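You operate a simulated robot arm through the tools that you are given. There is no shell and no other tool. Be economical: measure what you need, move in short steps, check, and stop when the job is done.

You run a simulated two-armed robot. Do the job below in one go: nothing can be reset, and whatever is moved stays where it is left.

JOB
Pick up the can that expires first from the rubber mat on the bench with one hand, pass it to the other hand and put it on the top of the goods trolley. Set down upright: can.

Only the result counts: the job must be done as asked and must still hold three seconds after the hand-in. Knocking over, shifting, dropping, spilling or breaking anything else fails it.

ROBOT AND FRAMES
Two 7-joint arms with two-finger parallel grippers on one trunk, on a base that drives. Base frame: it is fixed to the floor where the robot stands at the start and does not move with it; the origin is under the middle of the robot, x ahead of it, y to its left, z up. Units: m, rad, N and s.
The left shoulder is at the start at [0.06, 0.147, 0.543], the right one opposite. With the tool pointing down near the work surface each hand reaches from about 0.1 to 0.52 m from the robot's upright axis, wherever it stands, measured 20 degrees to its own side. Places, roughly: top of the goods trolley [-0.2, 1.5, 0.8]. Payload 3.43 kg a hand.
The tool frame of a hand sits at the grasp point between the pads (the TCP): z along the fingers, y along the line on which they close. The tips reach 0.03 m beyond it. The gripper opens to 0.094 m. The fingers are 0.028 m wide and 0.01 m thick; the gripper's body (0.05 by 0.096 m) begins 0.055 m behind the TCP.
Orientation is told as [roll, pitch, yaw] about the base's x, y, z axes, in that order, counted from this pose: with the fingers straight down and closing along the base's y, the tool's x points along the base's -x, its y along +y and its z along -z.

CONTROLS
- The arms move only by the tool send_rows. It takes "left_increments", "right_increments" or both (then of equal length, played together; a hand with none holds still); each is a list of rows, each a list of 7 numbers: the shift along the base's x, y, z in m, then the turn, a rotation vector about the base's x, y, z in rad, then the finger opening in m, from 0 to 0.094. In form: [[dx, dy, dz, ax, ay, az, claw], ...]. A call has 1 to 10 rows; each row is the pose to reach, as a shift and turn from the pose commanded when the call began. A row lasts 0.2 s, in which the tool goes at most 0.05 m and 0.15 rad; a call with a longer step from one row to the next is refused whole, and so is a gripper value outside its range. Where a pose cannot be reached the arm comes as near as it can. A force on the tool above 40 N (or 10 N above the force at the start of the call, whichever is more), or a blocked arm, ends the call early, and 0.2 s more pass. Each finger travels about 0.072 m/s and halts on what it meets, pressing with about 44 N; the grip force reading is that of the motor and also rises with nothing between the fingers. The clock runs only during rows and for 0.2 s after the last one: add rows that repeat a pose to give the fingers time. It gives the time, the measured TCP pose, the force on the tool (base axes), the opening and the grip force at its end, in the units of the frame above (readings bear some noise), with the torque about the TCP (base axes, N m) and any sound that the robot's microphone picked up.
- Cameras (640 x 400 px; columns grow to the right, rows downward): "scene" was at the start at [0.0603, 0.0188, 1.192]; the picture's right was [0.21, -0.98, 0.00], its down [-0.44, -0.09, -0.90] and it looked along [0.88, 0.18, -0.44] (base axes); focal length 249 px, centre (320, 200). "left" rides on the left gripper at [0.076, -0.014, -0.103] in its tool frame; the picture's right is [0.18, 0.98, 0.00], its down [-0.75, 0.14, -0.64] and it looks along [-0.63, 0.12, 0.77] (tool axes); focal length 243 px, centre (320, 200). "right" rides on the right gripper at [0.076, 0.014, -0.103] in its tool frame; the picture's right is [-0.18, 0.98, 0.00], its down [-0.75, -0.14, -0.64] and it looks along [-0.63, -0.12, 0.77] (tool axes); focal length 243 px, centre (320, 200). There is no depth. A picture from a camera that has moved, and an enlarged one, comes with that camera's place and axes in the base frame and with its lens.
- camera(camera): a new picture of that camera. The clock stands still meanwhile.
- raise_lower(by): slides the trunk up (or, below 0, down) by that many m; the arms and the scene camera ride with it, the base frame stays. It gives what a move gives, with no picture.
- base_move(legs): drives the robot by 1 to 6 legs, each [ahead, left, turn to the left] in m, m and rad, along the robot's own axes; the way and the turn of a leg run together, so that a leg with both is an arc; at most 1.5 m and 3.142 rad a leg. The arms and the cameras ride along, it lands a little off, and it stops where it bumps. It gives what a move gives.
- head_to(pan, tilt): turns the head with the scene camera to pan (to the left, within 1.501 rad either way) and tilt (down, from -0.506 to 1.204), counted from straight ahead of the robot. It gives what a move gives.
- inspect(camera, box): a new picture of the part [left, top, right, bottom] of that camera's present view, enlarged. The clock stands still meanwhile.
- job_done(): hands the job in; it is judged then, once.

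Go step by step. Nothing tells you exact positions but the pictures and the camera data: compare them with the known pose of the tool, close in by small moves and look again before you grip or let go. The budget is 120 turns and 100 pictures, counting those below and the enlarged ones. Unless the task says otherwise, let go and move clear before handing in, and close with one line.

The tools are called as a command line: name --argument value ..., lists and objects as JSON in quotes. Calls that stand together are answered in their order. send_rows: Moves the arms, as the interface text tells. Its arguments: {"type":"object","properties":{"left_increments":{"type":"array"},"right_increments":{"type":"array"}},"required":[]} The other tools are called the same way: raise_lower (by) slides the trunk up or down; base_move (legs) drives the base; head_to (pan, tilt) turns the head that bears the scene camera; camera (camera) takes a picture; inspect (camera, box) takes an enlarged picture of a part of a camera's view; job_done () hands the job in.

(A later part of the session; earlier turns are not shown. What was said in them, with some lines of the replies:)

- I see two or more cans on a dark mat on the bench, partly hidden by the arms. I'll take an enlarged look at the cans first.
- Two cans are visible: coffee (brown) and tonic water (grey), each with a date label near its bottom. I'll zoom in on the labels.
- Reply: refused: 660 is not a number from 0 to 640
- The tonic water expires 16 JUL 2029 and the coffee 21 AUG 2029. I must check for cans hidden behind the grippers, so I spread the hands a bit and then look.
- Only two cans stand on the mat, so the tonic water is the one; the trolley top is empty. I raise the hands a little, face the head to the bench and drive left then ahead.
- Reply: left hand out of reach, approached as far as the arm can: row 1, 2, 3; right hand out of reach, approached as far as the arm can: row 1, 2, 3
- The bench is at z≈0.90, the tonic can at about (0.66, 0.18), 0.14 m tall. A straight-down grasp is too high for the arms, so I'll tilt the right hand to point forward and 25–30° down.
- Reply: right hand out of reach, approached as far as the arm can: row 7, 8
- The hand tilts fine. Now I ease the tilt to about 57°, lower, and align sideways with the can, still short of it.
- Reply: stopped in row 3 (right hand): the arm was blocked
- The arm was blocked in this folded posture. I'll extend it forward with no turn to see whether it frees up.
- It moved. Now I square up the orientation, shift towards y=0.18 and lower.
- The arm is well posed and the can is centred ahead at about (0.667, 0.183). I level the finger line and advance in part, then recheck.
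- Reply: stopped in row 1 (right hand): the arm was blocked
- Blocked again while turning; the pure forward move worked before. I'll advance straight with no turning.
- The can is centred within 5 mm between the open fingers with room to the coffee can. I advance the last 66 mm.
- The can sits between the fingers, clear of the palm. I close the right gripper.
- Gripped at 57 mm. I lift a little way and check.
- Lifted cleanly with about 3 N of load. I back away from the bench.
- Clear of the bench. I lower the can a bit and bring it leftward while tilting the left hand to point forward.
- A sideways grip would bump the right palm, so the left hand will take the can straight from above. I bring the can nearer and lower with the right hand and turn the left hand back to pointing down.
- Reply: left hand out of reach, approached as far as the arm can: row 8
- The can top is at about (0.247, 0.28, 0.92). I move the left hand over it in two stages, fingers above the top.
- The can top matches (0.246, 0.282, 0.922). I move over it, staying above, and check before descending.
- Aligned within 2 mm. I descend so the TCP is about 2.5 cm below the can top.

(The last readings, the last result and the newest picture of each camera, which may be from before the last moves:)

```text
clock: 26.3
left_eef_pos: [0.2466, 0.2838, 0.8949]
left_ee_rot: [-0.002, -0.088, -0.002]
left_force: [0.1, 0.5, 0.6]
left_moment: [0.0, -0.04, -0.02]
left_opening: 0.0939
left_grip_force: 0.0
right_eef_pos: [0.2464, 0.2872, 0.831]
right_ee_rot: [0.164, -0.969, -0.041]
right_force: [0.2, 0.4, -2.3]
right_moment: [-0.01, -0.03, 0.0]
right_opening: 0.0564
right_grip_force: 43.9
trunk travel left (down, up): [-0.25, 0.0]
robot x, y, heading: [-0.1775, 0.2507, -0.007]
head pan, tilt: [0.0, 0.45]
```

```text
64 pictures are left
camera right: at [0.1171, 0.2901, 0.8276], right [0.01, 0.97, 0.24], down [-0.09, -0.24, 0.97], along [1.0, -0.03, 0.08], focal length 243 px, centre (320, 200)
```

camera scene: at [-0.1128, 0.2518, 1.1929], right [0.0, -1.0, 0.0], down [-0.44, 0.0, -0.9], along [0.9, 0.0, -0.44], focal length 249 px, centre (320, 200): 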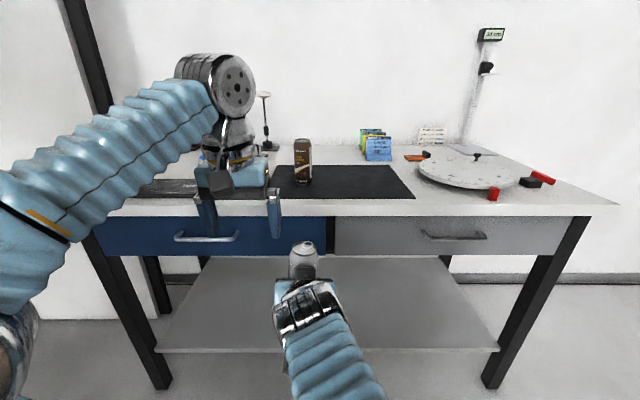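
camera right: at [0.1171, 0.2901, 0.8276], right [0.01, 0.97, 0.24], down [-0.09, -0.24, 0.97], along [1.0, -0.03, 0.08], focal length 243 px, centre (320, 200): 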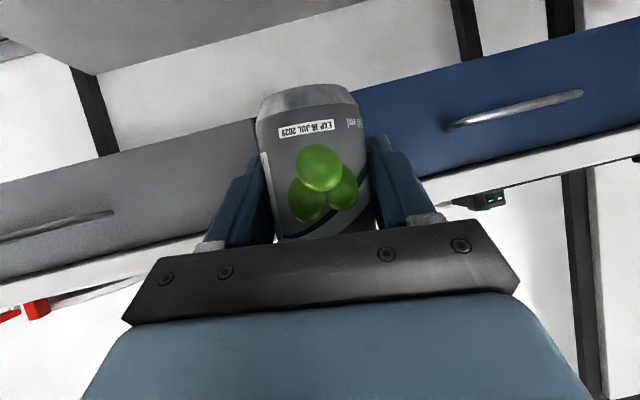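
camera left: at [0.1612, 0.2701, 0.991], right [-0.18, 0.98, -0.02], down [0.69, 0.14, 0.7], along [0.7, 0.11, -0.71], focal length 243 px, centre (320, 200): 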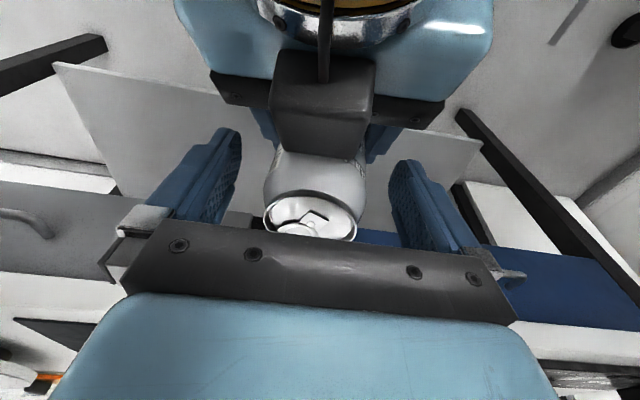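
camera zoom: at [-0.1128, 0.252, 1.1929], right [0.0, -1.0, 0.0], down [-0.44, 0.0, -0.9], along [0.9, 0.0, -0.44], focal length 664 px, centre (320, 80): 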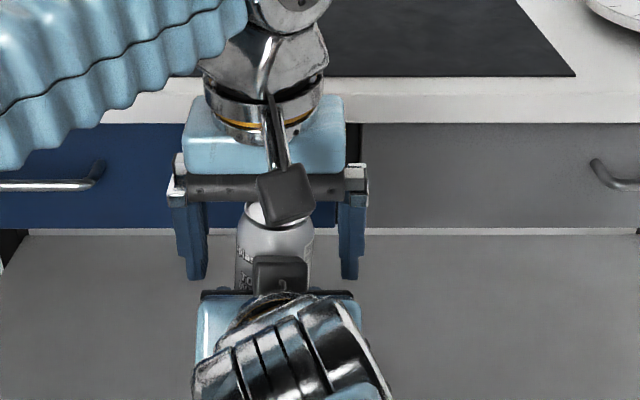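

Left fingers straddle the can top with clearance to the right fingers. I close the left gripper while the right keeps holding.

send_rows --left_increments '[[0, -0.001, 0, 0, 0, 0, 0.075], [0, -0.001, 0, 0, 0, 0, 0.055], [0, -0.001, 0, 0, 0, 0, 0.03], [0, -0.001, 0, 0, 0, 0, 0.03], [0, -0.001, 0, 0, 0, 0, 0.03]]'

camera --camera "left"

inspect --camera "scene" --box '[200, 170, 440, 320]'

```text
clock: 27.5
left_eef_pos: [0.2475, 0.2826, 0.8954]
left_ee_rot: [-0.003, -0.087, -0.002]
left_force: [-3.5, 1.7, 0.5]
left_moment: [1.29, 0.15, -0.04]
left_opening: 0.0556
left_grip_force: 44.2
right_eef_pos: [0.2463, 0.288, 0.8323]
right_ee_rot: [0.162, -0.972, -0.038]
right_force: [2.8, -3.6, -3.2]
right_moment: [-1.08, 0.01, 0.02]
right_opening: 0.0563
right_grip_force: 43.8
trunk travel left (down, up): [-0.25, 0.0]
robot x, y, heading: [-0.1775, 0.2525, -0.003]
head pan, tilt: [0.0, 0.45]
```

```text
63 pictures are left
camera left: at [0.1614, 0.2691, 0.9914], right [-0.18, 0.98, -0.02], down [0.7, 0.14, 0.7], along [0.7, 0.12, -0.71], focal length 243 px, centre (320, 200)
```

left: 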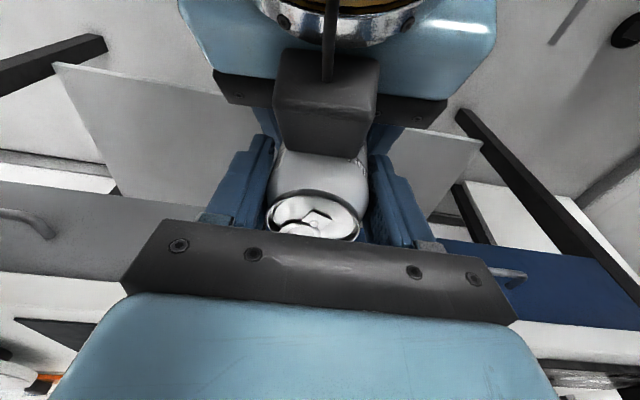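

```text
2.67 times, centred on (320, 245) of scene
camera zoom: at [-0.1128, 0.252, 1.1929], right [0.0, -1.0, 0.0], down [-0.44, 0.0, -0.9], along [0.9, 0.0, -0.44], focal length 664 px, centre (320, 80)
```

zoom: 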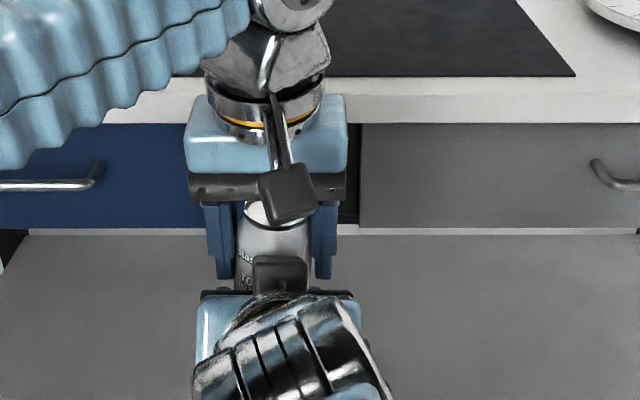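

Both hands hold the can. I open the right gripper and withdraw it straight back and down.

send_rows --right_increments '[[0, 0, 0, 0, 0, 0, 0.07], [0, 0, 0, 0, 0, 0, 0.094], [0, 0, 0, 0, 0, 0, 0.094], [-0.015, 0, -0.008, 0, 0, 0, 0.094], [-0.03, 0, -0.016, 0, 0, 0, 0.094], [-0.045, 0, -0.025, 0, 0, 0, 0.094], [-0.06, 0, -0.035, 0, 0, 0, 0.094]]'

camera --camera "scene"

camera --camera "right"

```text
clock: 28.8
left_eef_pos: [0.2478, 0.2836, 0.8959]
left_ee_rot: [-0.004, -0.088, -0.001]
left_force: [-0.5, -0.9, -0.1]
left_moment: [-0.01, 0.0, -0.05]
left_opening: 0.0532
left_grip_force: 44.1
right_eef_pos: [0.2128, 0.2818, 0.8076]
right_ee_rot: [0.393, -0.819, -0.181]
right_force: [-0.1, -0.3, -0.2]
right_moment: [0.0, 0.0, 0.0]
right_opening: 0.0942
right_grip_force: 0.0
trunk travel left (down, up): [-0.25, 0.0]
robot x, y, heading: [-0.177, 0.2528, 0.002]
head pan, tilt: [0.0, 0.45]
stopped in row 6 (right hand): the arm was blocked; the commanded pose is now the measured one
```

```text
61 pictures are left
camera scene: at [-0.1126, 0.2521, 1.193], right [0.0, -1.0, 0.0], down [-0.44, 0.0, -0.9], along [0.9, 0.0, -0.44], focal length 249 px, centre (320, 200)
```

scene: 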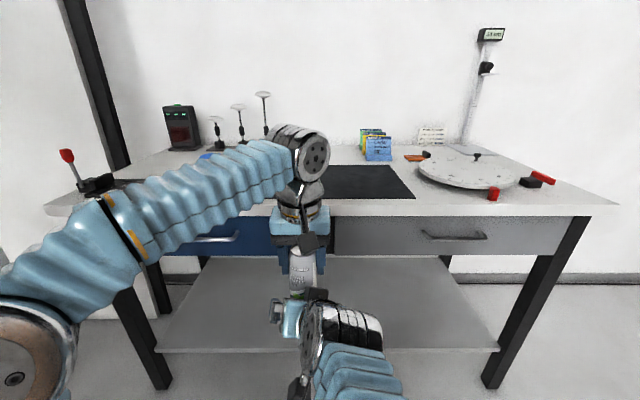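

```text
60 pictures are left
camera right: at [0.0834, 0.2792, 0.821], right [0.02, 0.92, 0.39], down [0.05, -0.39, 0.92], along [1.0, 0.0, -0.05], focal length 243 px, centre (320, 200)
```

right: 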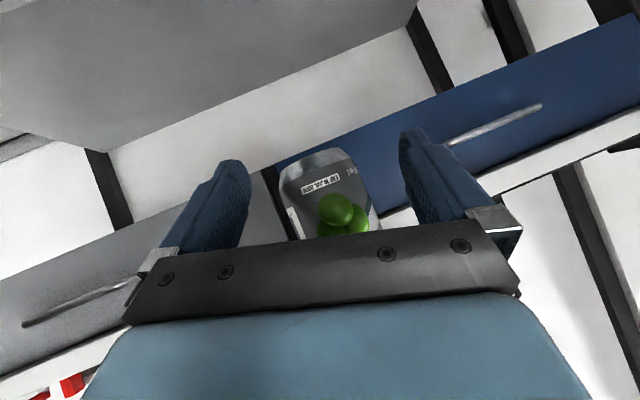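

The can now hangs in the left hand alone. I move it forward and up, out of the open right fingers.

send_rows --left_increments '[[0.02, 0, 0.0, 0, 0, 0, 0.03], [0.04, 0, 0, 0, 0, 0, 0.03], [0.06, 0, 0.01, 0, 0, 0, 0.03], [0.07, 0, 0.03, 0, 0, 0, 0.03], [0.07, 0, 0.05, 0, 0, 0, 0.03], [0.07, 0, 0.06, 0, 0, 0, 0.03]]'

camera --camera "scene"

camera --camera "right"

```text
clock: 30.2
left_eef_pos: [0.3176, 0.2834, 0.9563]
left_ee_rot: [-0.004, -0.086, -0.001]
left_force: [-0.2, -0.2, -2.3]
left_moment: [0.0, 0.0, 0.02]
left_opening: 0.0529
left_grip_force: 44.2
right_eef_pos: [0.2119, 0.2819, 0.807]
right_ee_rot: [0.394, -0.82, -0.182]
right_force: [0.0, 0.2, -0.6]
right_moment: [0.01, 0.0, 0.03]
right_opening: 0.094
right_grip_force: 0.0
trunk travel left (down, up): [-0.25, 0.0]
robot x, y, heading: [-0.1735, 0.2497, 0.0]
head pan, tilt: [0.0, 0.45]
```

```text
59 pictures are left
camera scene: at [-0.1128, 0.2521, 1.1929], right [0.0, -1.0, 0.0], down [-0.44, 0.0, -0.9], along [0.9, 0.0, -0.44], focal length 249 px, centre (320, 200)
```

scene: 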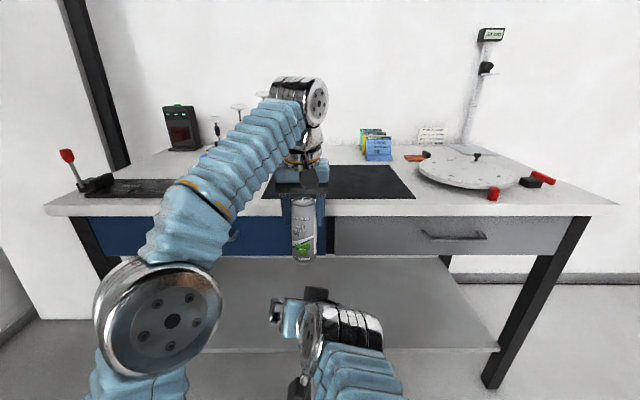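

```text
58 pictures are left
camera right: at [0.0835, 0.2791, 0.8211], right [0.02, 0.92, 0.39], down [0.05, -0.39, 0.92], along [1.0, 0.0, -0.05], focal length 243 px, centre (320, 200)
```

right: 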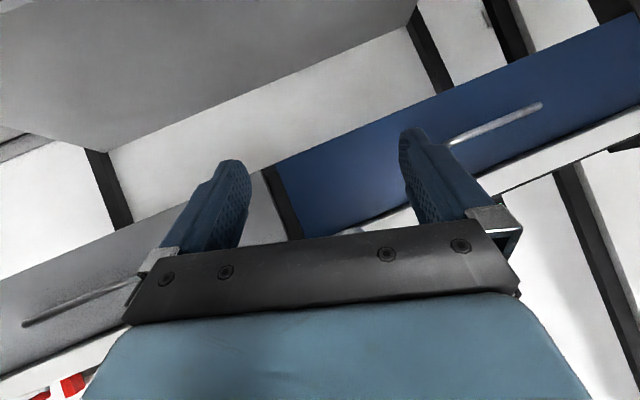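

The left hand holds the can securely and upright. I move the right hand aside and up to keep it clear of the trolley later.

send_rows --right_increments '[[0, -0.04, 0, 0, 0, 0, 0.094], [0, -0.08, 0, 0, 0.1, 0, 0.094], [0, -0.12, 0.03, 0, 0.2, 0, 0.094], [0, -0.16, 0.06, 0, 0.32, 0, 0.094], [0, -0.2, 0.09, 0, 0.45, 0, 0.094], [0, -0.22, 0.12, 0, 0.58, 0, 0.094], [0, -0.24, 0.15, 0, 0.7, 0, 0.094], [0, -0.24, 0.16, 0, 0.8, 0, 0.094]]'

head_to --pan 1.3 --tilt 0.5

camera --camera "scene"

```text
clock: 32.0
left_eef_pos: [0.3188, 0.2833, 0.9564]
left_ee_rot: [-0.005, -0.088, -0.003]
left_force: [-0.5, 0.2, -2.1]
left_moment: [0.01, -0.02, -0.01]
left_opening: 0.053
left_grip_force: 44.0
right_eef_pos: [0.2118, 0.0428, 0.9669]
right_ee_rot: [0.259, -0.028, -0.125]
right_force: [0.1, 0.7, 1.4]
right_moment: [0.01, 0.05, 0.0]
right_opening: 0.0939
right_grip_force: 0.0
trunk travel left (down, up): [-0.25, 0.0]
robot x, y, heading: [-0.1743, 0.2511, 0.001]
head pan, tilt: [0.0, 0.45]
```

```text
clock: 33.5
left_eef_pos: [0.317, 0.2826, 0.9551]
left_ee_rot: [-0.003, -0.089, -0.003]
left_force: [0.2, -0.3, -2.8]
left_moment: [0.0, -0.01, -0.03]
left_opening: 0.0526
left_grip_force: 44.0
right_eef_pos: [0.2129, 0.0427, 0.966]
right_ee_rot: [0.261, -0.03, -0.123]
right_force: [-0.4, -0.6, -0.7]
right_moment: [0.01, -0.03, -0.03]
right_opening: 0.0941
right_grip_force: 0.0
trunk travel left (down, up): [-0.25, 0.0]
robot x, y, heading: [-0.1753, 0.2525, -0.002]
head pan, tilt: [1.3, 0.499]
```

```text
57 pictures are left
camera scene: at [-0.1801, 0.3398, 1.1885], right [0.96, -0.27, 0.0], down [-0.13, -0.46, -0.88], along [0.24, 0.85, -0.48], focal length 249 px, centre (320, 200)
```

scene: 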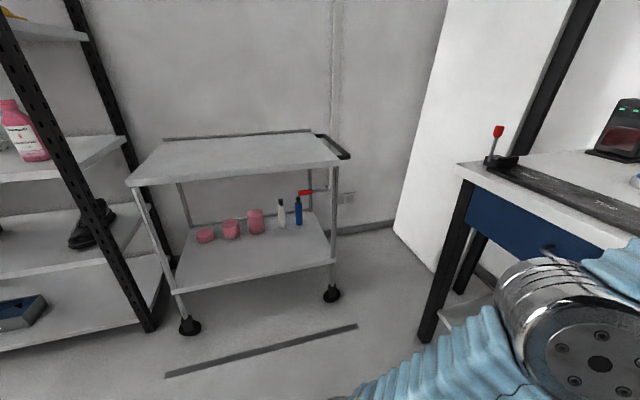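

The trolley's front edge is near y≈1.3, top around z≈0.8. I turn left to face it and drive part of the way, then re-measure.

base_move --legs '[[0, 0, 0.785], [0, 0, 0.785], [0.2, 0, 0]]'

head_to --pan 0.0 --tilt 0.5

camera --camera "scene"

```text
clock: 39.2
left_eef_pos: [-0.2063, 0.9459, 0.9552]
left_ee_rot: [-0.003, -0.089, 1.57]
left_force: [-0.3, -0.6, -3.9]
left_moment: [0.0, 0.02, -0.01]
left_opening: 0.0527
left_grip_force: 44.1
right_eef_pos: [0.033, 0.8401, 0.9671]
right_ee_rot: [0.263, -0.029, 1.447]
right_force: [0.1, 0.2, 0.0]
right_moment: [0.0, -0.02, -0.04]
right_opening: 0.0939
right_grip_force: 0.1
trunk travel left (down, up): [-0.25, 0.0]
robot x, y, heading: [-0.1732, 0.4533, 1.57]
head pan, tilt: [1.3, 0.499]
```

```text
clock: 40.7
left_eef_pos: [-0.2061, 0.946, 0.9568]
left_ee_rot: [-0.002, -0.09, 1.571]
left_force: [0.1, -0.4, -2.9]
left_moment: [-0.02, 0.0, 0.02]
left_opening: 0.0526
left_grip_force: 44.0
right_eef_pos: [0.0339, 0.8391, 0.966]
right_ee_rot: [0.262, -0.031, 1.448]
right_force: [-0.1, -1.1, 0.1]
right_moment: [0.01, 0.04, 0.04]
right_opening: 0.0941
right_grip_force: 0.1
trunk travel left (down, up): [-0.25, 0.0]
robot x, y, heading: [-0.1718, 0.4512, 1.569]
head pan, tilt: [0.0, 0.499]
```

```text
56 pictures are left
camera scene: at [-0.1747, 0.514, 1.1885], right [1.0, 0.0, 0.0], down [0.0, -0.48, -0.88], along [0.0, 0.88, -0.48], focal length 249 px, centre (320, 200)
```

scene: 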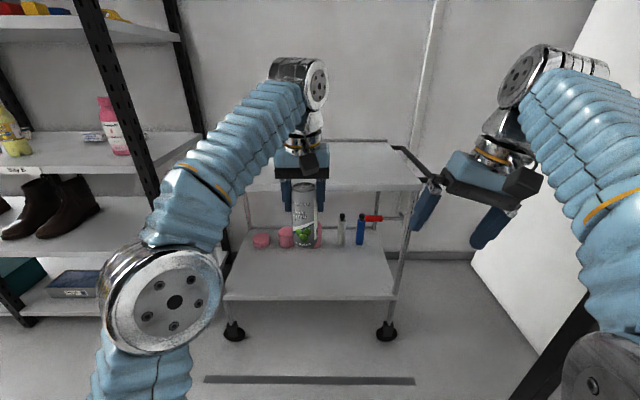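

The trolley top is about z≈0.83, x −0.60…0.17, y 1.26…1.78. I raise the can as far as it goes for clearance before driving closer.

send_rows --left_increments '[[0, 0, 0.015, 0, 0, 0, 0.03], [0, -0.01, 0.03, 0, 0, 0, 0.03], [0, -0.02, 0.04, 0, 0, 0, 0.03]]' --right_increments '[[0, -0.04, 0.0, 0, 0, 0, 0.094], [0, -0.08, 0.01, 0, 0, 0, 0.094], [0, -0.1, 0.02, 0, 0, 0, 0.094]]'

base_move --legs '[[0.2, 0, 0]]'

camera --camera "scene"

camera --camera "left"

```text
clock: 41.5
left_eef_pos: [-0.2064, 0.9467, 0.963]
left_ee_rot: [-0.004, -0.088, 1.569]
left_force: [0.3, -0.4, -2.2]
left_moment: [-0.04, 0.0, -0.01]
left_opening: 0.0529
left_grip_force: 44.2
left hand out of reach, approached as far as the arm can: row 1, 2, 3
right_eef_pos: [0.0319, 0.7391, 0.9873]
right_ee_rot: [0.264, -0.03, 1.45]
right_force: [0.2, 0.8, 0.2]
right_moment: [0.0, 0.0, -0.02]
right_opening: 0.0939
right_grip_force: 0.1
trunk travel left (down, up): [-0.25, 0.0]
robot x, y, heading: [-0.1748, 0.4515, 1.571]
head pan, tilt: [0.0, 0.499]
```

```text
clock: 43.1
left_eef_pos: [-0.2052, 1.1481, 0.9639]
left_ee_rot: [-0.004, -0.089, 1.569]
left_force: [0.4, -0.3, -2.2]
left_moment: [0.0, 0.0, -0.02]
left_opening: 0.0527
left_grip_force: 43.7
right_eef_pos: [0.0342, 0.9406, 0.9881]
right_ee_rot: [0.262, -0.03, 1.447]
right_force: [-1.2, -1.2, -0.5]
right_moment: [0.05, 0.02, -0.01]
right_opening: 0.094
right_grip_force: 0.0
trunk travel left (down, up): [-0.25, 0.0]
robot x, y, heading: [-0.1745, 0.6555, 1.572]
head pan, tilt: [0.0, 0.499]
```

```text
55 pictures are left
camera scene: at [-0.1742, 0.7154, 1.1885], right [1.0, 0.0, 0.0], down [0.0, -0.48, -0.88], along [0.0, 0.88, -0.48], focal length 249 px, centre (320, 200)
```

scene: 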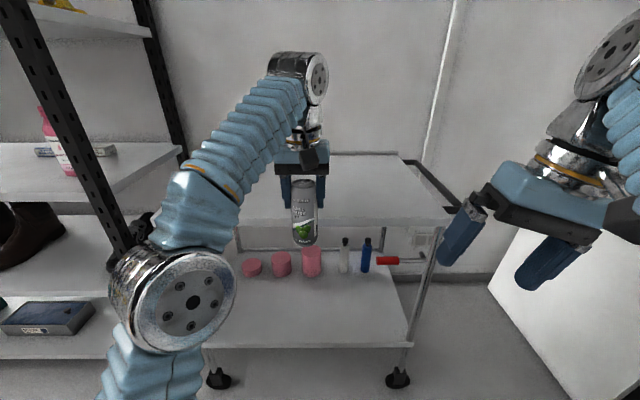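

```text
54 pictures are left
camera left: at [-0.1919, 1.0627, 1.0591], right [-0.98, -0.18, -0.02], down [-0.14, 0.69, 0.71], along [-0.11, 0.7, -0.71], focal length 243 px, centre (320, 200)
```

left: 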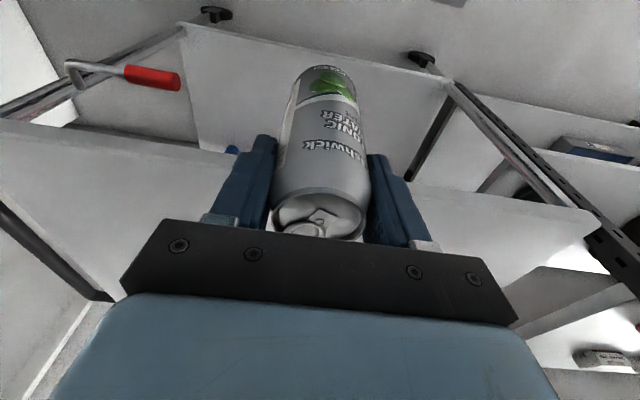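

I need an accurate trolley top height, so I zoom in on the near edge and can bottom.

inspect --camera "scene" --box '[230, 140, 470, 290]'

```text
2.67 times, centred on (350, 215) of scene
camera zoom: at [-0.1742, 0.7154, 1.1885], right [1.0, 0.0, 0.0], down [0.0, -0.48, -0.88], along [0.0, 0.88, -0.48], focal length 664 px, centre (240, 160)
```

zoom: 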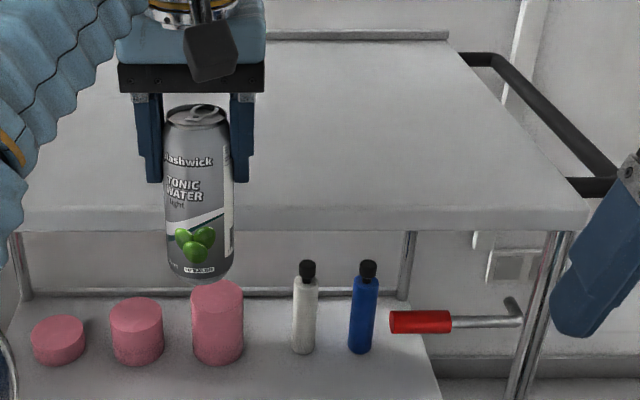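

Estimates disagree (0.78–0.88), and the can bottom is at about 0.85, so I measure more carefully before moving over the trolley.

inspect --camera "left" --box '[0, 90, 240, 240]'

inspect --camera "left" --box '[400, 130, 640, 280]'

inspect --camera "scene" --box '[400, 190, 480, 240]'

```text
2.67 times, centred on (120, 165) of left
camera zoom: at [-0.1919, 1.0627, 1.0591], right [-0.98, -0.18, -0.02], down [-0.14, 0.69, 0.71], along [-0.11, 0.7, -0.71], focal length 647 px, centre (853, 293)
```

zoom: 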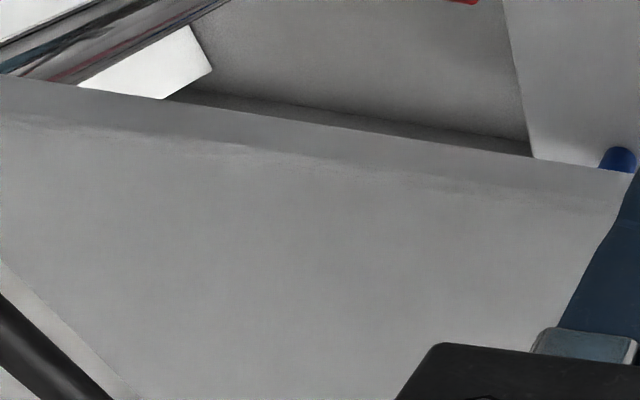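

```text
2.67 times, centred on (520, 205) of left
camera zoom: at [-0.1919, 1.0627, 1.0591], right [-0.98, -0.18, -0.02], down [-0.14, 0.69, 0.71], along [-0.11, 0.7, -0.71], focal length 647 px, centre (-213, 187)
```

zoom: 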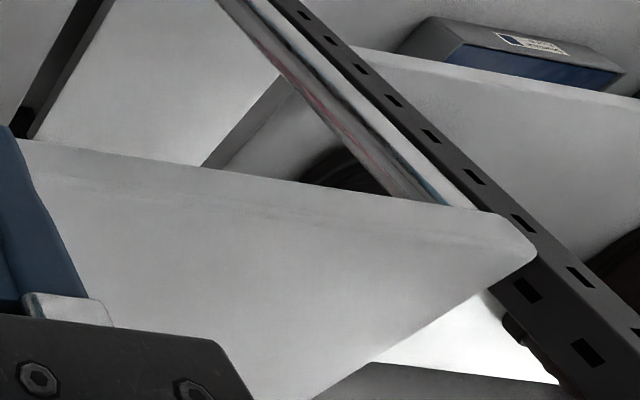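

```text
8.00 times, centred on (440, 215) of scene
camera zoom: at [-0.1742, 0.7154, 1.1885], right [1.0, 0.0, 0.0], down [0.0, -0.48, -0.88], along [0.0, 0.88, -0.48], focal length 1993 px, centre (-640, 80)
```

zoom: 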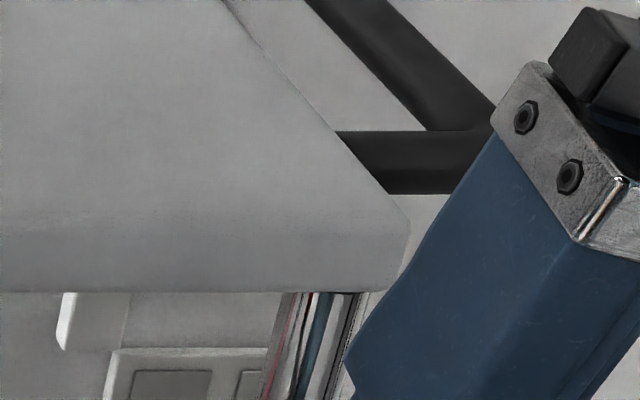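

The careful measure puts the trolley top near z≈0.86, edge at y≈1.23, and the can bottom at about 0.85, too low to cross the edge upright. I'll tilt the hand forward to raise the can, cross the edge, then straighten it over the trolley.

send_rows --left_increments '[[0, -0.02, 0.0, 0.13, 0, 0, 0.03], [0, -0.04, 0.01, 0.26, 0, 0, 0.03], [0, -0.06, 0.02, 0.39, 0, 0, 0.03], [0, -0.07, 0.03, 0.52, 0, 0, 0.03], [0, -0.07, 0.04, 0.65, 0, 0, 0.03], [0, -0.07, 0.05, 0.75, 0, 0, 0.03]]'

camera --camera "scene"

```text
clock: 44.5
left_eef_pos: [-0.2038, 1.0766, 1.0142]
left_ee_rot: [-0.002, -0.839, 1.566]
left_force: [-0.5, 0.9, -3.1]
left_moment: [-0.08, -0.01, 0.01]
left_opening: 0.0527
left_grip_force: 44.2
right_eef_pos: [0.0338, 0.9408, 0.9868]
right_ee_rot: [0.263, -0.029, 1.447]
right_force: [0.2, 0.2, -0.5]
right_moment: [-0.01, 0.01, 0.0]
right_opening: 0.0939
right_grip_force: 0.0
trunk travel left (down, up): [-0.25, 0.0]
robot x, y, heading: [-0.1744, 0.6571, 1.571]
head pan, tilt: [0.0, 0.499]
```

```text
49 pictures are left
camera scene: at [-0.1742, 0.7155, 1.1885], right [1.0, 0.0, 0.0], down [0.0, -0.48, -0.88], along [0.0, 0.88, -0.48], focal length 249 px, centre (320, 200)
```

scene: 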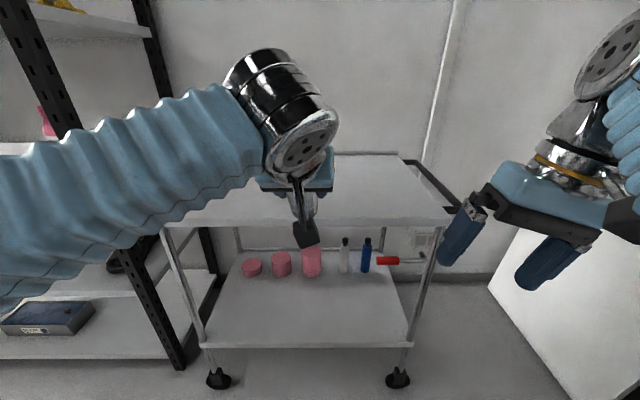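

The can now clears the edge by about 5 cm. I drive forward 0.21 m.

base_move --legs '[[0.21, 0, 0]]'

camera --camera "scene"

camera --camera "left"

```text
clock: 46.1
left_eef_pos: [-0.2043, 1.2869, 1.0132]
left_ee_rot: [0.001, -0.838, 1.569]
left_force: [-0.9, 0.7, -2.0]
left_moment: [-0.07, 0.03, 0.02]
left_opening: 0.0524
left_grip_force: 43.9
right_eef_pos: [0.034, 1.1511, 0.9872]
right_ee_rot: [0.263, -0.029, 1.448]
right_force: [0.5, 0.1, 0.1]
right_moment: [0.02, -0.01, -0.02]
right_opening: 0.0941
right_grip_force: 0.1
trunk travel left (down, up): [-0.25, 0.0]
robot x, y, heading: [-0.1728, 0.863, 1.572]
head pan, tilt: [0.0, 0.499]
```

```text
48 pictures are left
camera scene: at [-0.1739, 0.9257, 1.1885], right [1.0, 0.0, 0.0], down [0.0, -0.48, -0.88], along [0.0, 0.88, -0.48], focal length 249 px, centre (320, 200)
```

scene: 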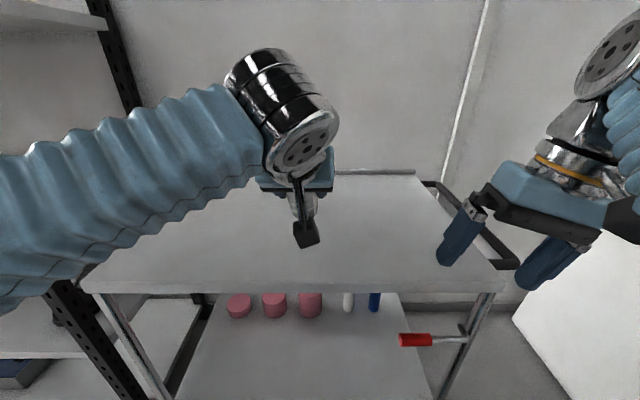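

```text
47 pictures are left
camera left: at [-0.1912, 1.1599, 1.0255], right [-0.98, -0.12, -0.14], down [-0.14, 0.03, 0.99], along [-0.11, 0.99, -0.04], focal length 243 px, centre (320, 200)
```

left: 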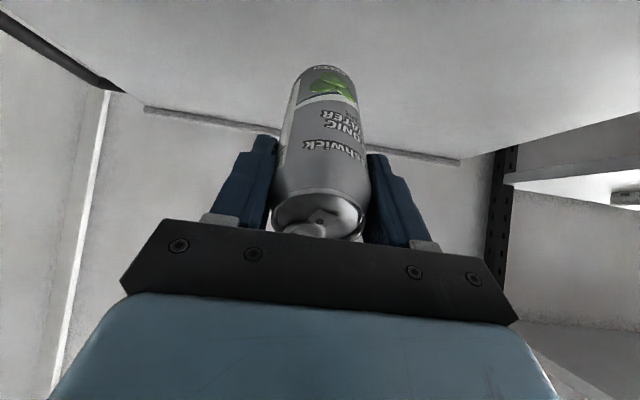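

I zoom in on the trolley's near edge to fix its height with this good baseline.

inspect --camera "scene" --box '[440, 255, 520, 305]'

```text
8.00 times, centred on (480, 280) of scene
camera zoom: at [-0.1739, 0.9257, 1.1885], right [1.0, 0.0, 0.0], down [0.0, -0.48, -0.88], along [0.0, 0.88, -0.48], focal length 1993 px, centre (-960, -440)
```

zoom: 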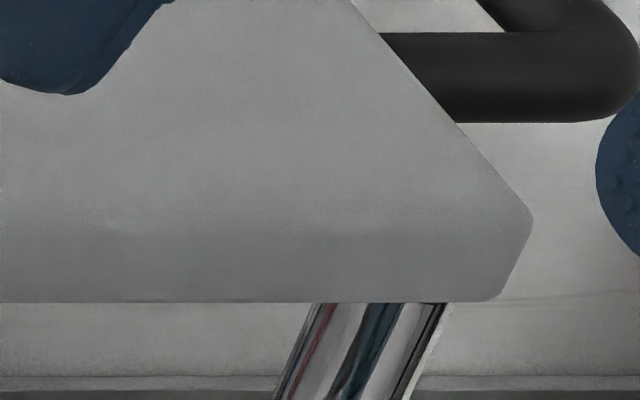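

The trolley top is at z≈0.853 with its edge at y≈1.24; upright placement needs TCP z≈0.967. I drive 4 cm closer, then begin straightening the can.

base_move --legs '[[0.04, 0, 0]]'

send_rows --left_increments '[[0, 0, 0, -0.13, 0, 0, 0.03], [0, 0, 0, -0.26, 0, 0, 0.03], [0, 0, 0, -0.39, 0, 0, 0.03]]'

camera --camera "left"

```text
clock: 47.0
left_eef_pos: [-0.2047, 1.3263, 1.0131]
left_ee_rot: [0.001, -0.838, 1.567]
left_force: [0.2, -0.2, -3.1]
left_moment: [-0.07, 0.01, 0.02]
left_opening: 0.0525
left_grip_force: 43.9
right_eef_pos: [0.0334, 1.1911, 0.9873]
right_ee_rot: [0.262, -0.03, 1.447]
right_force: [0.1, 0.6, 0.1]
right_moment: [0.02, -0.03, 0.03]
right_opening: 0.0942
right_grip_force: 0.0
trunk travel left (down, up): [-0.25, 0.0]
robot x, y, heading: [-0.1759, 0.9058, 1.572]
head pan, tilt: [0.0, 0.499]
```

```text
clock: 47.8
left_eef_pos: [-0.2046, 1.3285, 1.0134]
left_ee_rot: [-0.001, -0.446, 1.567]
left_force: [0.5, -0.6, -1.8]
left_moment: [-0.04, 0.01, 0.02]
left_opening: 0.0526
left_grip_force: 43.8
right_eef_pos: [0.0332, 1.1922, 0.9873]
right_ee_rot: [0.262, -0.029, 1.447]
right_force: [0.2, 0.1, 0.1]
right_moment: [0.0, 0.02, -0.02]
right_opening: 0.094
right_grip_force: 0.0
trunk travel left (down, up): [-0.25, 0.0]
robot x, y, heading: [-0.1758, 0.9085, 1.566]
head pan, tilt: [0.0, 0.499]
```

```text
45 pictures are left
camera left: at [-0.1913, 1.2139, 1.0733], right [-0.98, -0.16, -0.08], down [-0.14, 0.4, 0.9], along [-0.11, 0.9, -0.42], focal length 243 px, centre (320, 200)
```

left: 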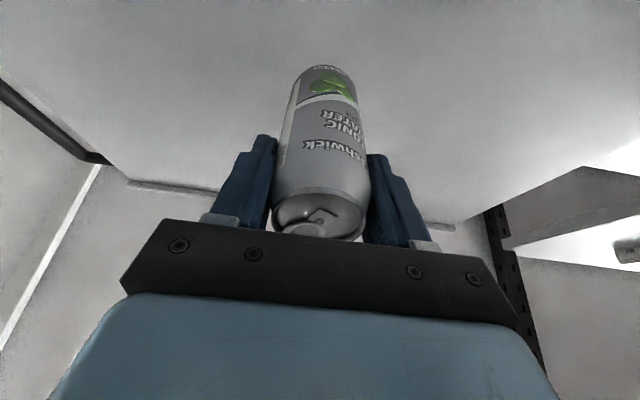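

Still well above the top. I straighten the rest to the upright pose at TCP z≈0.982.

send_rows --left_increments '[[0, -0.003, -0.01, -0.13, 0, 0, 0.03], [0, -0.006, -0.02, -0.25, 0, 0, 0.03], [0, -0.01, -0.031, -0.358, 0, 0, 0.03], [0, -0.01, -0.031, -0.358, 0, 0, 0.03]]'

camera --camera "left"

inspect --camera "scene" --box '[220, 140, 460, 290]'

```text
clock: 48.8
left_eef_pos: [-0.2047, 1.3167, 0.9832]
left_ee_rot: [-0.002, -0.088, 1.569]
left_force: [-0.2, -0.4, -1.7]
left_moment: [-0.03, 0.04, -0.04]
left_opening: 0.0526
left_grip_force: 43.6
right_eef_pos: [0.0329, 1.1917, 0.9877]
right_ee_rot: [0.262, -0.032, 1.447]
right_force: [1.1, -0.7, 0.4]
right_moment: [-0.01, 0.03, -0.02]
right_opening: 0.0942
right_grip_force: 0.1
trunk travel left (down, up): [-0.25, 0.0]
robot x, y, heading: [-0.1747, 0.9055, 1.574]
head pan, tilt: [0.0, 0.499]
```

```text
44 pictures are left
camera left: at [-0.1905, 1.232, 1.078], right [-0.98, -0.18, -0.02], down [-0.14, 0.69, 0.71], along [-0.11, 0.7, -0.71], focal length 243 px, centre (320, 200)
```

left: 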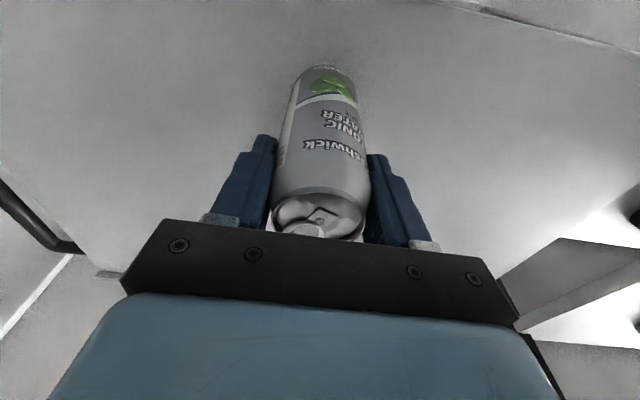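

```text
2.67 times, centred on (340, 215) of scene
camera zoom: at [-0.1738, 0.9655, 1.1885], right [1.0, 0.0, 0.0], down [0.0, -0.48, -0.88], along [0.0, 0.88, -0.48], focal length 664 px, centre (267, 160)
```

zoom: 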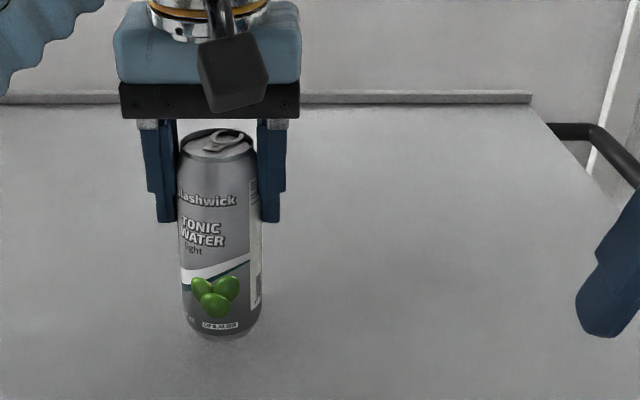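

Upright over the trolley, about 1–1.5 cm above it. I lower gently and watch the force.

send_rows --left_increments '[[0, 0, -0.004, 0, 0, 0, 0.03], [0, 0, -0.008, 0, 0, 0, 0.03], [0, 0, -0.01, 0, 0, 0, 0.03]]'

send_rows --left_increments '[[0, 0, -0.0015, 0, 0, 0, 0.03], [0, 0, -0.003, 0, 0, 0, 0.03]]'

```text
clock: 49.6
left_eef_pos: [-0.2035, 1.3169, 0.9723]
left_ee_rot: [-0.002, -0.088, 1.57]
left_force: [0.5, 0.9, -3.0]
left_moment: [0.03, -0.01, -0.01]
left_opening: 0.0527
left_grip_force: 44.2
right_eef_pos: [0.0335, 1.1913, 0.988]
right_ee_rot: [0.261, -0.03, 1.446]
right_force: [-0.6, -0.3, -0.2]
right_moment: [0.03, 0.0, 0.0]
right_opening: 0.094
right_grip_force: 0.1
trunk travel left (down, up): [-0.25, 0.0]
robot x, y, heading: [-0.174, 0.9059, 1.566]
head pan, tilt: [0.0, 0.499]
```

```text
clock: 50.2
left_eef_pos: [-0.2035, 1.3157, 0.9694]
left_ee_rot: [-0.002, -0.087, 1.57]
left_force: [-0.1, -0.1, -2.4]
left_moment: [0.02, 0.01, 0.01]
left_opening: 0.0525
left_grip_force: 44.1
right_eef_pos: [0.0338, 1.1908, 0.9878]
right_ee_rot: [0.262, -0.029, 1.447]
right_force: [-0.6, 0.4, -0.4]
right_moment: [0.01, -0.01, 0.03]
right_opening: 0.0941
right_grip_force: 0.0
trunk travel left (down, up): [-0.25, 0.0]
robot x, y, heading: [-0.1754, 0.9011, 1.567]
head pan, tilt: [0.0, 0.499]
```

No contact yet at z=0.969. I continue in small steps.

send_rows --left_increments '[[0, 0, -0.0015, 0, 0, 0, 0.03], [0, 0, -0.003, 0, 0, 0, 0.03]]'

inspect --camera "scene" --box '[260, 200, 360, 280]'

```text
clock: 50.8
left_eef_pos: [-0.2034, 1.317, 0.967]
left_ee_rot: [-0.002, -0.09, 1.569]
left_force: [0.0, -0.9, -2.6]
left_moment: [0.02, 0.0, 0.01]
left_opening: 0.0525
left_grip_force: 44.3
right_eef_pos: [0.0325, 1.1911, 0.9876]
right_ee_rot: [0.263, -0.03, 1.446]
right_force: [0.5, -0.1, -0.5]
right_moment: [0.0, 0.0, -0.03]
right_opening: 0.0944
right_grip_force: 0.0
trunk travel left (down, up): [-0.25, 0.0]
robot x, y, heading: [-0.1742, 0.9032, 1.568]
head pan, tilt: [0.0, 0.499]
```

```text
5.00 times, centred on (310, 240) of scene
camera zoom: at [-0.1738, 0.9654, 1.1885], right [1.0, 0.0, 0.0], down [0.0, -0.48, -0.88], along [0.0, 0.88, -0.48], focal length 1246 px, centre (370, 0)
```

zoom: 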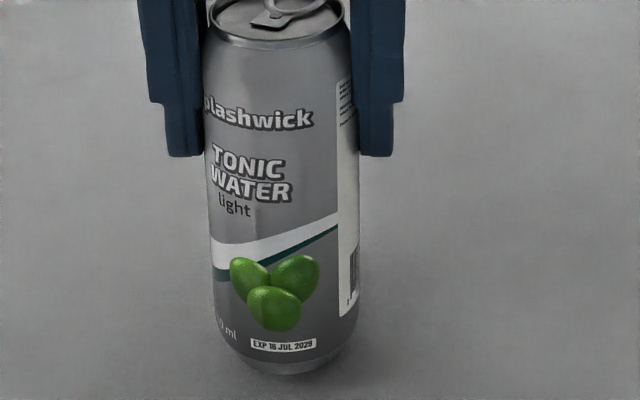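

Close but still hanging freely. I go on down.

send_rows --left_increments '[[0, 0, -0.0015, 0, 0, 0, 0.03], [0, 0, -0.003, 0, 0, 0, 0.03]]'

send_rows --left_increments '[[0, 0, -0.0015, 0, 0, 0, 0.03], [0, 0, -0.003, 0, 0, 0, 0.03]]'

send_rows --left_increments '[[0, 0, -0.001, 0, 0, 0, 0.03], [0, 0, -0.002, 0, 0, 0, 0.03]]'

```text
clock: 51.4
left_eef_pos: [-0.2049, 1.3171, 0.9639]
left_ee_rot: [-0.003, -0.089, 1.568]
left_force: [0.3, 0.2, -2.2]
left_moment: [0.04, -0.02, 0.0]
left_opening: 0.0523
left_grip_force: 44.5
right_eef_pos: [0.0341, 1.1922, 0.9881]
right_ee_rot: [0.262, -0.029, 1.447]
right_force: [0.1, 0.2, 0.2]
right_moment: [-0.02, -0.01, -0.03]
right_opening: 0.0939
right_grip_force: 0.2
trunk travel left (down, up): [-0.25, 0.0]
robot x, y, heading: [-0.1727, 0.9097, 1.571]
head pan, tilt: [0.0, 0.499]
```

```text
clock: 52.0
left_eef_pos: [-0.2059, 1.3176, 0.9603]
left_ee_rot: [-0.005, -0.09, 1.568]
left_force: [-1.9, -0.3, 6.7]
left_moment: [0.07, 0.14, 0.01]
left_opening: 0.0525
left_grip_force: 44.1
right_eef_pos: [0.0325, 1.1904, 0.9887]
right_ee_rot: [0.262, -0.03, 1.446]
right_force: [0.5, -0.2, 0.8]
right_moment: [-0.01, 0.01, -0.01]
right_opening: 0.094
right_grip_force: 0.1
trunk travel left (down, up): [-0.25, 0.0]
robot x, y, heading: [-0.1725, 0.9064, 1.569]
head pan, tilt: [0.0, 0.499]
```

```text
clock: 52.6
left_eef_pos: [-0.2039, 1.3162, 0.9597]
left_ee_rot: [-0.005, -0.093, 1.57]
left_force: [-0.4, 1.2, 30.6]
left_moment: [0.58, 0.21, 0.03]
left_opening: 0.053
left_grip_force: 43.8
right_eef_pos: [0.0333, 1.1906, 0.9888]
right_ee_rot: [0.263, -0.03, 1.446]
right_force: [0.7, 0.1, -0.2]
right_moment: [0.0, 0.0, 0.02]
right_opening: 0.094
right_grip_force: 0.1
trunk travel left (down, up): [-0.25, 0.0]
robot x, y, heading: [-0.1742, 0.9051, 1.57]
head pan, tilt: [0.0, 0.499]
```

The can is firmly seated on the trolley. I relieve the press by 2 mm and open the fingers.

send_rows --left_increments '[[0, 0, 0.002, 0, 0, 0, 0.03], [0, 0, 0.002, 0, 0, 0, 0.06], [0, 0, 0.002, 0, 0, 0, 0.08], [0, 0, 0.002, 0, 0, 0, 0.094], [0, 0, 0.002, 0, 0, 0, 0.094]]'

inspect --camera "scene" --box '[220, 140, 460, 290]'

camera --camera "left"

```text
clock: 53.8
left_eef_pos: [-0.2043, 1.3172, 0.959]
left_ee_rot: [-0.002, -0.089, 1.566]
left_force: [-0.1, -0.5, -0.1]
left_moment: [0.02, 0.01, -0.04]
left_opening: 0.0941
left_grip_force: 0.1
right_eef_pos: [0.0321, 1.1905, 0.9863]
right_ee_rot: [0.261, -0.03, 1.446]
right_force: [-0.4, -0.5, -0.2]
right_moment: [-0.02, 0.0, 0.0]
right_opening: 0.0939
right_grip_force: 0.1
trunk travel left (down, up): [-0.25, 0.0]
robot x, y, heading: [-0.1754, 0.9023, 1.567]
head pan, tilt: [0.0, 0.499]
```

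```text
2.67 times, centred on (340, 215) of scene
camera zoom: at [-0.1738, 0.9653, 1.1885], right [1.0, 0.0, 0.0], down [0.0, -0.48, -0.88], along [0.0, 0.88, -0.48], focal length 664 px, centre (267, 160)
```

zoom: 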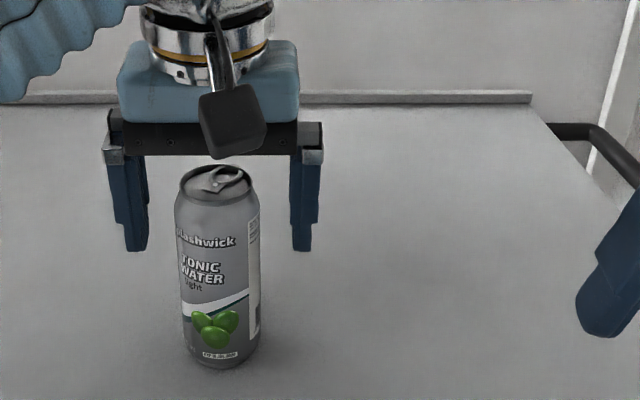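

```text
40 pictures are left
camera left: at [-0.1912, 1.2319, 1.0557], right [-0.98, -0.18, -0.02], down [-0.14, 0.69, 0.71], along [-0.11, 0.7, -0.71], focal length 243 px, centre (320, 200)
```

left: 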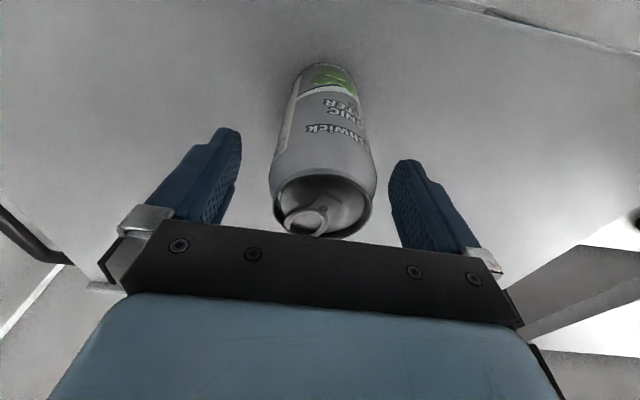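

The can stands upright and free between the open fingers. I withdraw the hand straight back towards the robot, slightly upward.

send_rows --left_increments '[[0, -0.015, 0.006, 0, 0, 0, 0.094], [0, -0.035, 0.012, 0, 0, 0, 0.094], [0, -0.055, 0.016, 0, 0, 0, 0.094], [0, -0.075, 0.02, 0, 0, 0, 0.094], [0, -0.095, 0.02, 0, 0, 0, 0.094]]'

camera --camera "scene"

```text
clock: 55.0
left_eef_pos: [-0.2048, 1.2219, 0.9795]
left_ee_rot: [-0.001, -0.091, 1.568]
left_force: [0.6, 0.2, 0.6]
left_moment: [0.01, 0.0, 0.0]
left_opening: 0.0939
left_grip_force: 0.1
right_eef_pos: [0.0335, 1.1919, 0.9868]
right_ee_rot: [0.263, -0.028, 1.447]
right_force: [0.3, -0.2, 0.4]
right_moment: [-0.02, 0.02, 0.01]
right_opening: 0.0941
right_grip_force: 0.1
trunk travel left (down, up): [-0.25, 0.0]
robot x, y, heading: [-0.1727, 0.9035, 1.568]
head pan, tilt: [0.0, 0.499]
```

```text
39 pictures are left
camera scene: at [-0.1738, 0.9654, 1.1885], right [1.0, 0.0, 0.0], down [0.0, -0.48, -0.88], along [0.0, 0.88, -0.48], focal length 249 px, centre (320, 200)
```

scene: 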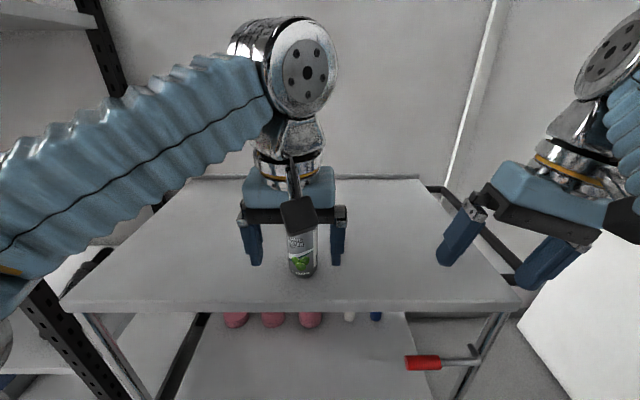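

The can stands upright on the trolley and the hand is behind it. I drive back a bit to be fully clear and take a last look.

base_move --legs '[[-0.2, 0, 0]]'

camera --camera "scene"

camera --camera "left"

```text
clock: 56.6
left_eef_pos: [-0.2053, 1.0179, 0.9787]
left_ee_rot: [-0.003, -0.09, 1.568]
left_force: [-1.5, 0.0, 0.1]
left_moment: [-0.02, 0.03, -0.01]
left_opening: 0.094
left_grip_force: 0.2
right_eef_pos: [0.0319, 0.9872, 0.9862]
right_ee_rot: [0.263, -0.03, 1.448]
right_force: [-0.3, 0.3, 0.4]
right_moment: [-0.01, 0.02, -0.02]
right_opening: 0.094
right_grip_force: 0.1
trunk travel left (down, up): [-0.25, 0.0]
robot x, y, heading: [-0.1724, 0.7013, 1.57]
head pan, tilt: [0.0, 0.499]
```

```text
38 pictures are left
camera scene: at [-0.1741, 0.7622, 1.1885], right [1.0, 0.0, 0.0], down [0.0, -0.48, -0.88], along [0.0, 0.88, -0.48], focal length 249 px, centre (320, 200)
```

scene: 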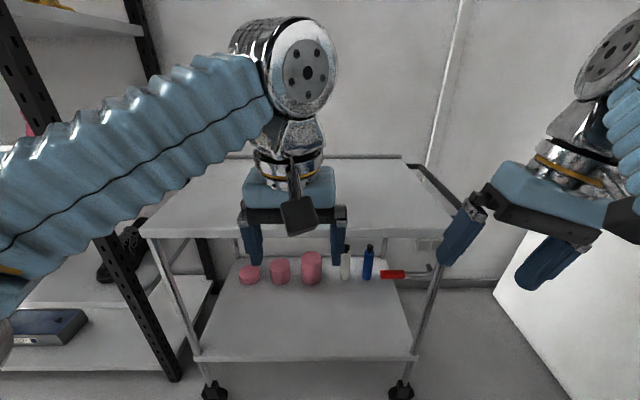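

```text
37 pictures are left
camera left: at [-0.1926, 0.9334, 1.0746], right [-0.98, -0.18, -0.02], down [-0.14, 0.69, 0.71], along [-0.11, 0.7, -0.71], focal length 243 px, centre (320, 200)
```

left: 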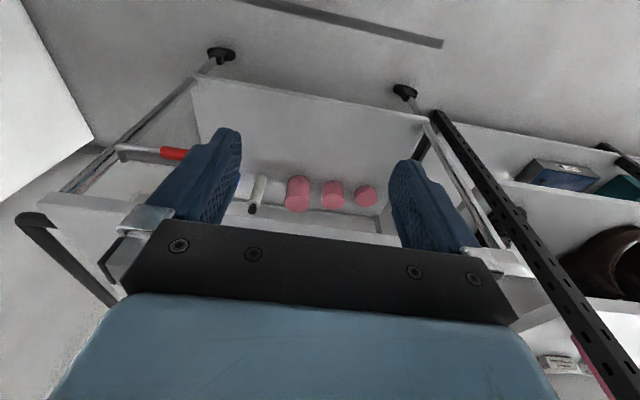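

The can is hidden behind the left hand in this view; I shift the hand sideways to confirm.

send_rows --left_increments '[[-0.04, 0, 0, 0, 0, 0, 0.094], [-0.08, 0, 0, 0, 0, 0, 0.094], [-0.12, 0, 0, 0, 0, 0, 0.094], [-0.16, 0, 0, 0, 0, 0, 0.094]]'

camera --camera "scene"

```text
clock: 57.6
left_eef_pos: [-0.3665, 1.019, 0.9805]
left_ee_rot: [-0.001, -0.087, 1.567]
left_force: [-0.5, -0.1, -0.3]
left_moment: [-0.01, 0.02, 0.01]
left_opening: 0.0941
left_grip_force: 0.0
right_eef_pos: [0.033, 0.9881, 0.9887]
right_ee_rot: [0.262, -0.029, 1.447]
right_force: [0.4, 0.6, -0.8]
right_moment: [-0.02, 0.0, 0.02]
right_opening: 0.0942
right_grip_force: 0.1
trunk travel left (down, up): [-0.25, 0.0]
robot x, y, heading: [-0.1734, 0.6996, 1.565]
head pan, tilt: [0.0, 0.499]
```

```text
36 pictures are left
camera scene: at [-0.1739, 0.762, 1.1885], right [1.0, 0.0, 0.0], down [0.0, -0.48, -0.88], along [0.0, 0.88, -0.48], focal length 249 px, centre (320, 200)
```

scene: 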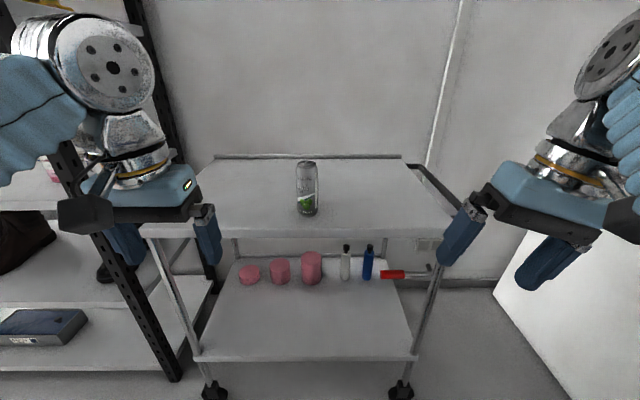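

The tonic water can stands upright on the trolley top, clear of both hands. I hand the job in.

job_done

```text
The job is handed in.
```

The tonic water can, which expires first (16 JUL 2029, against 21 AUG 2029 for the coffee), went from the right hand to the left and now stands upright on top of the goods trolley.
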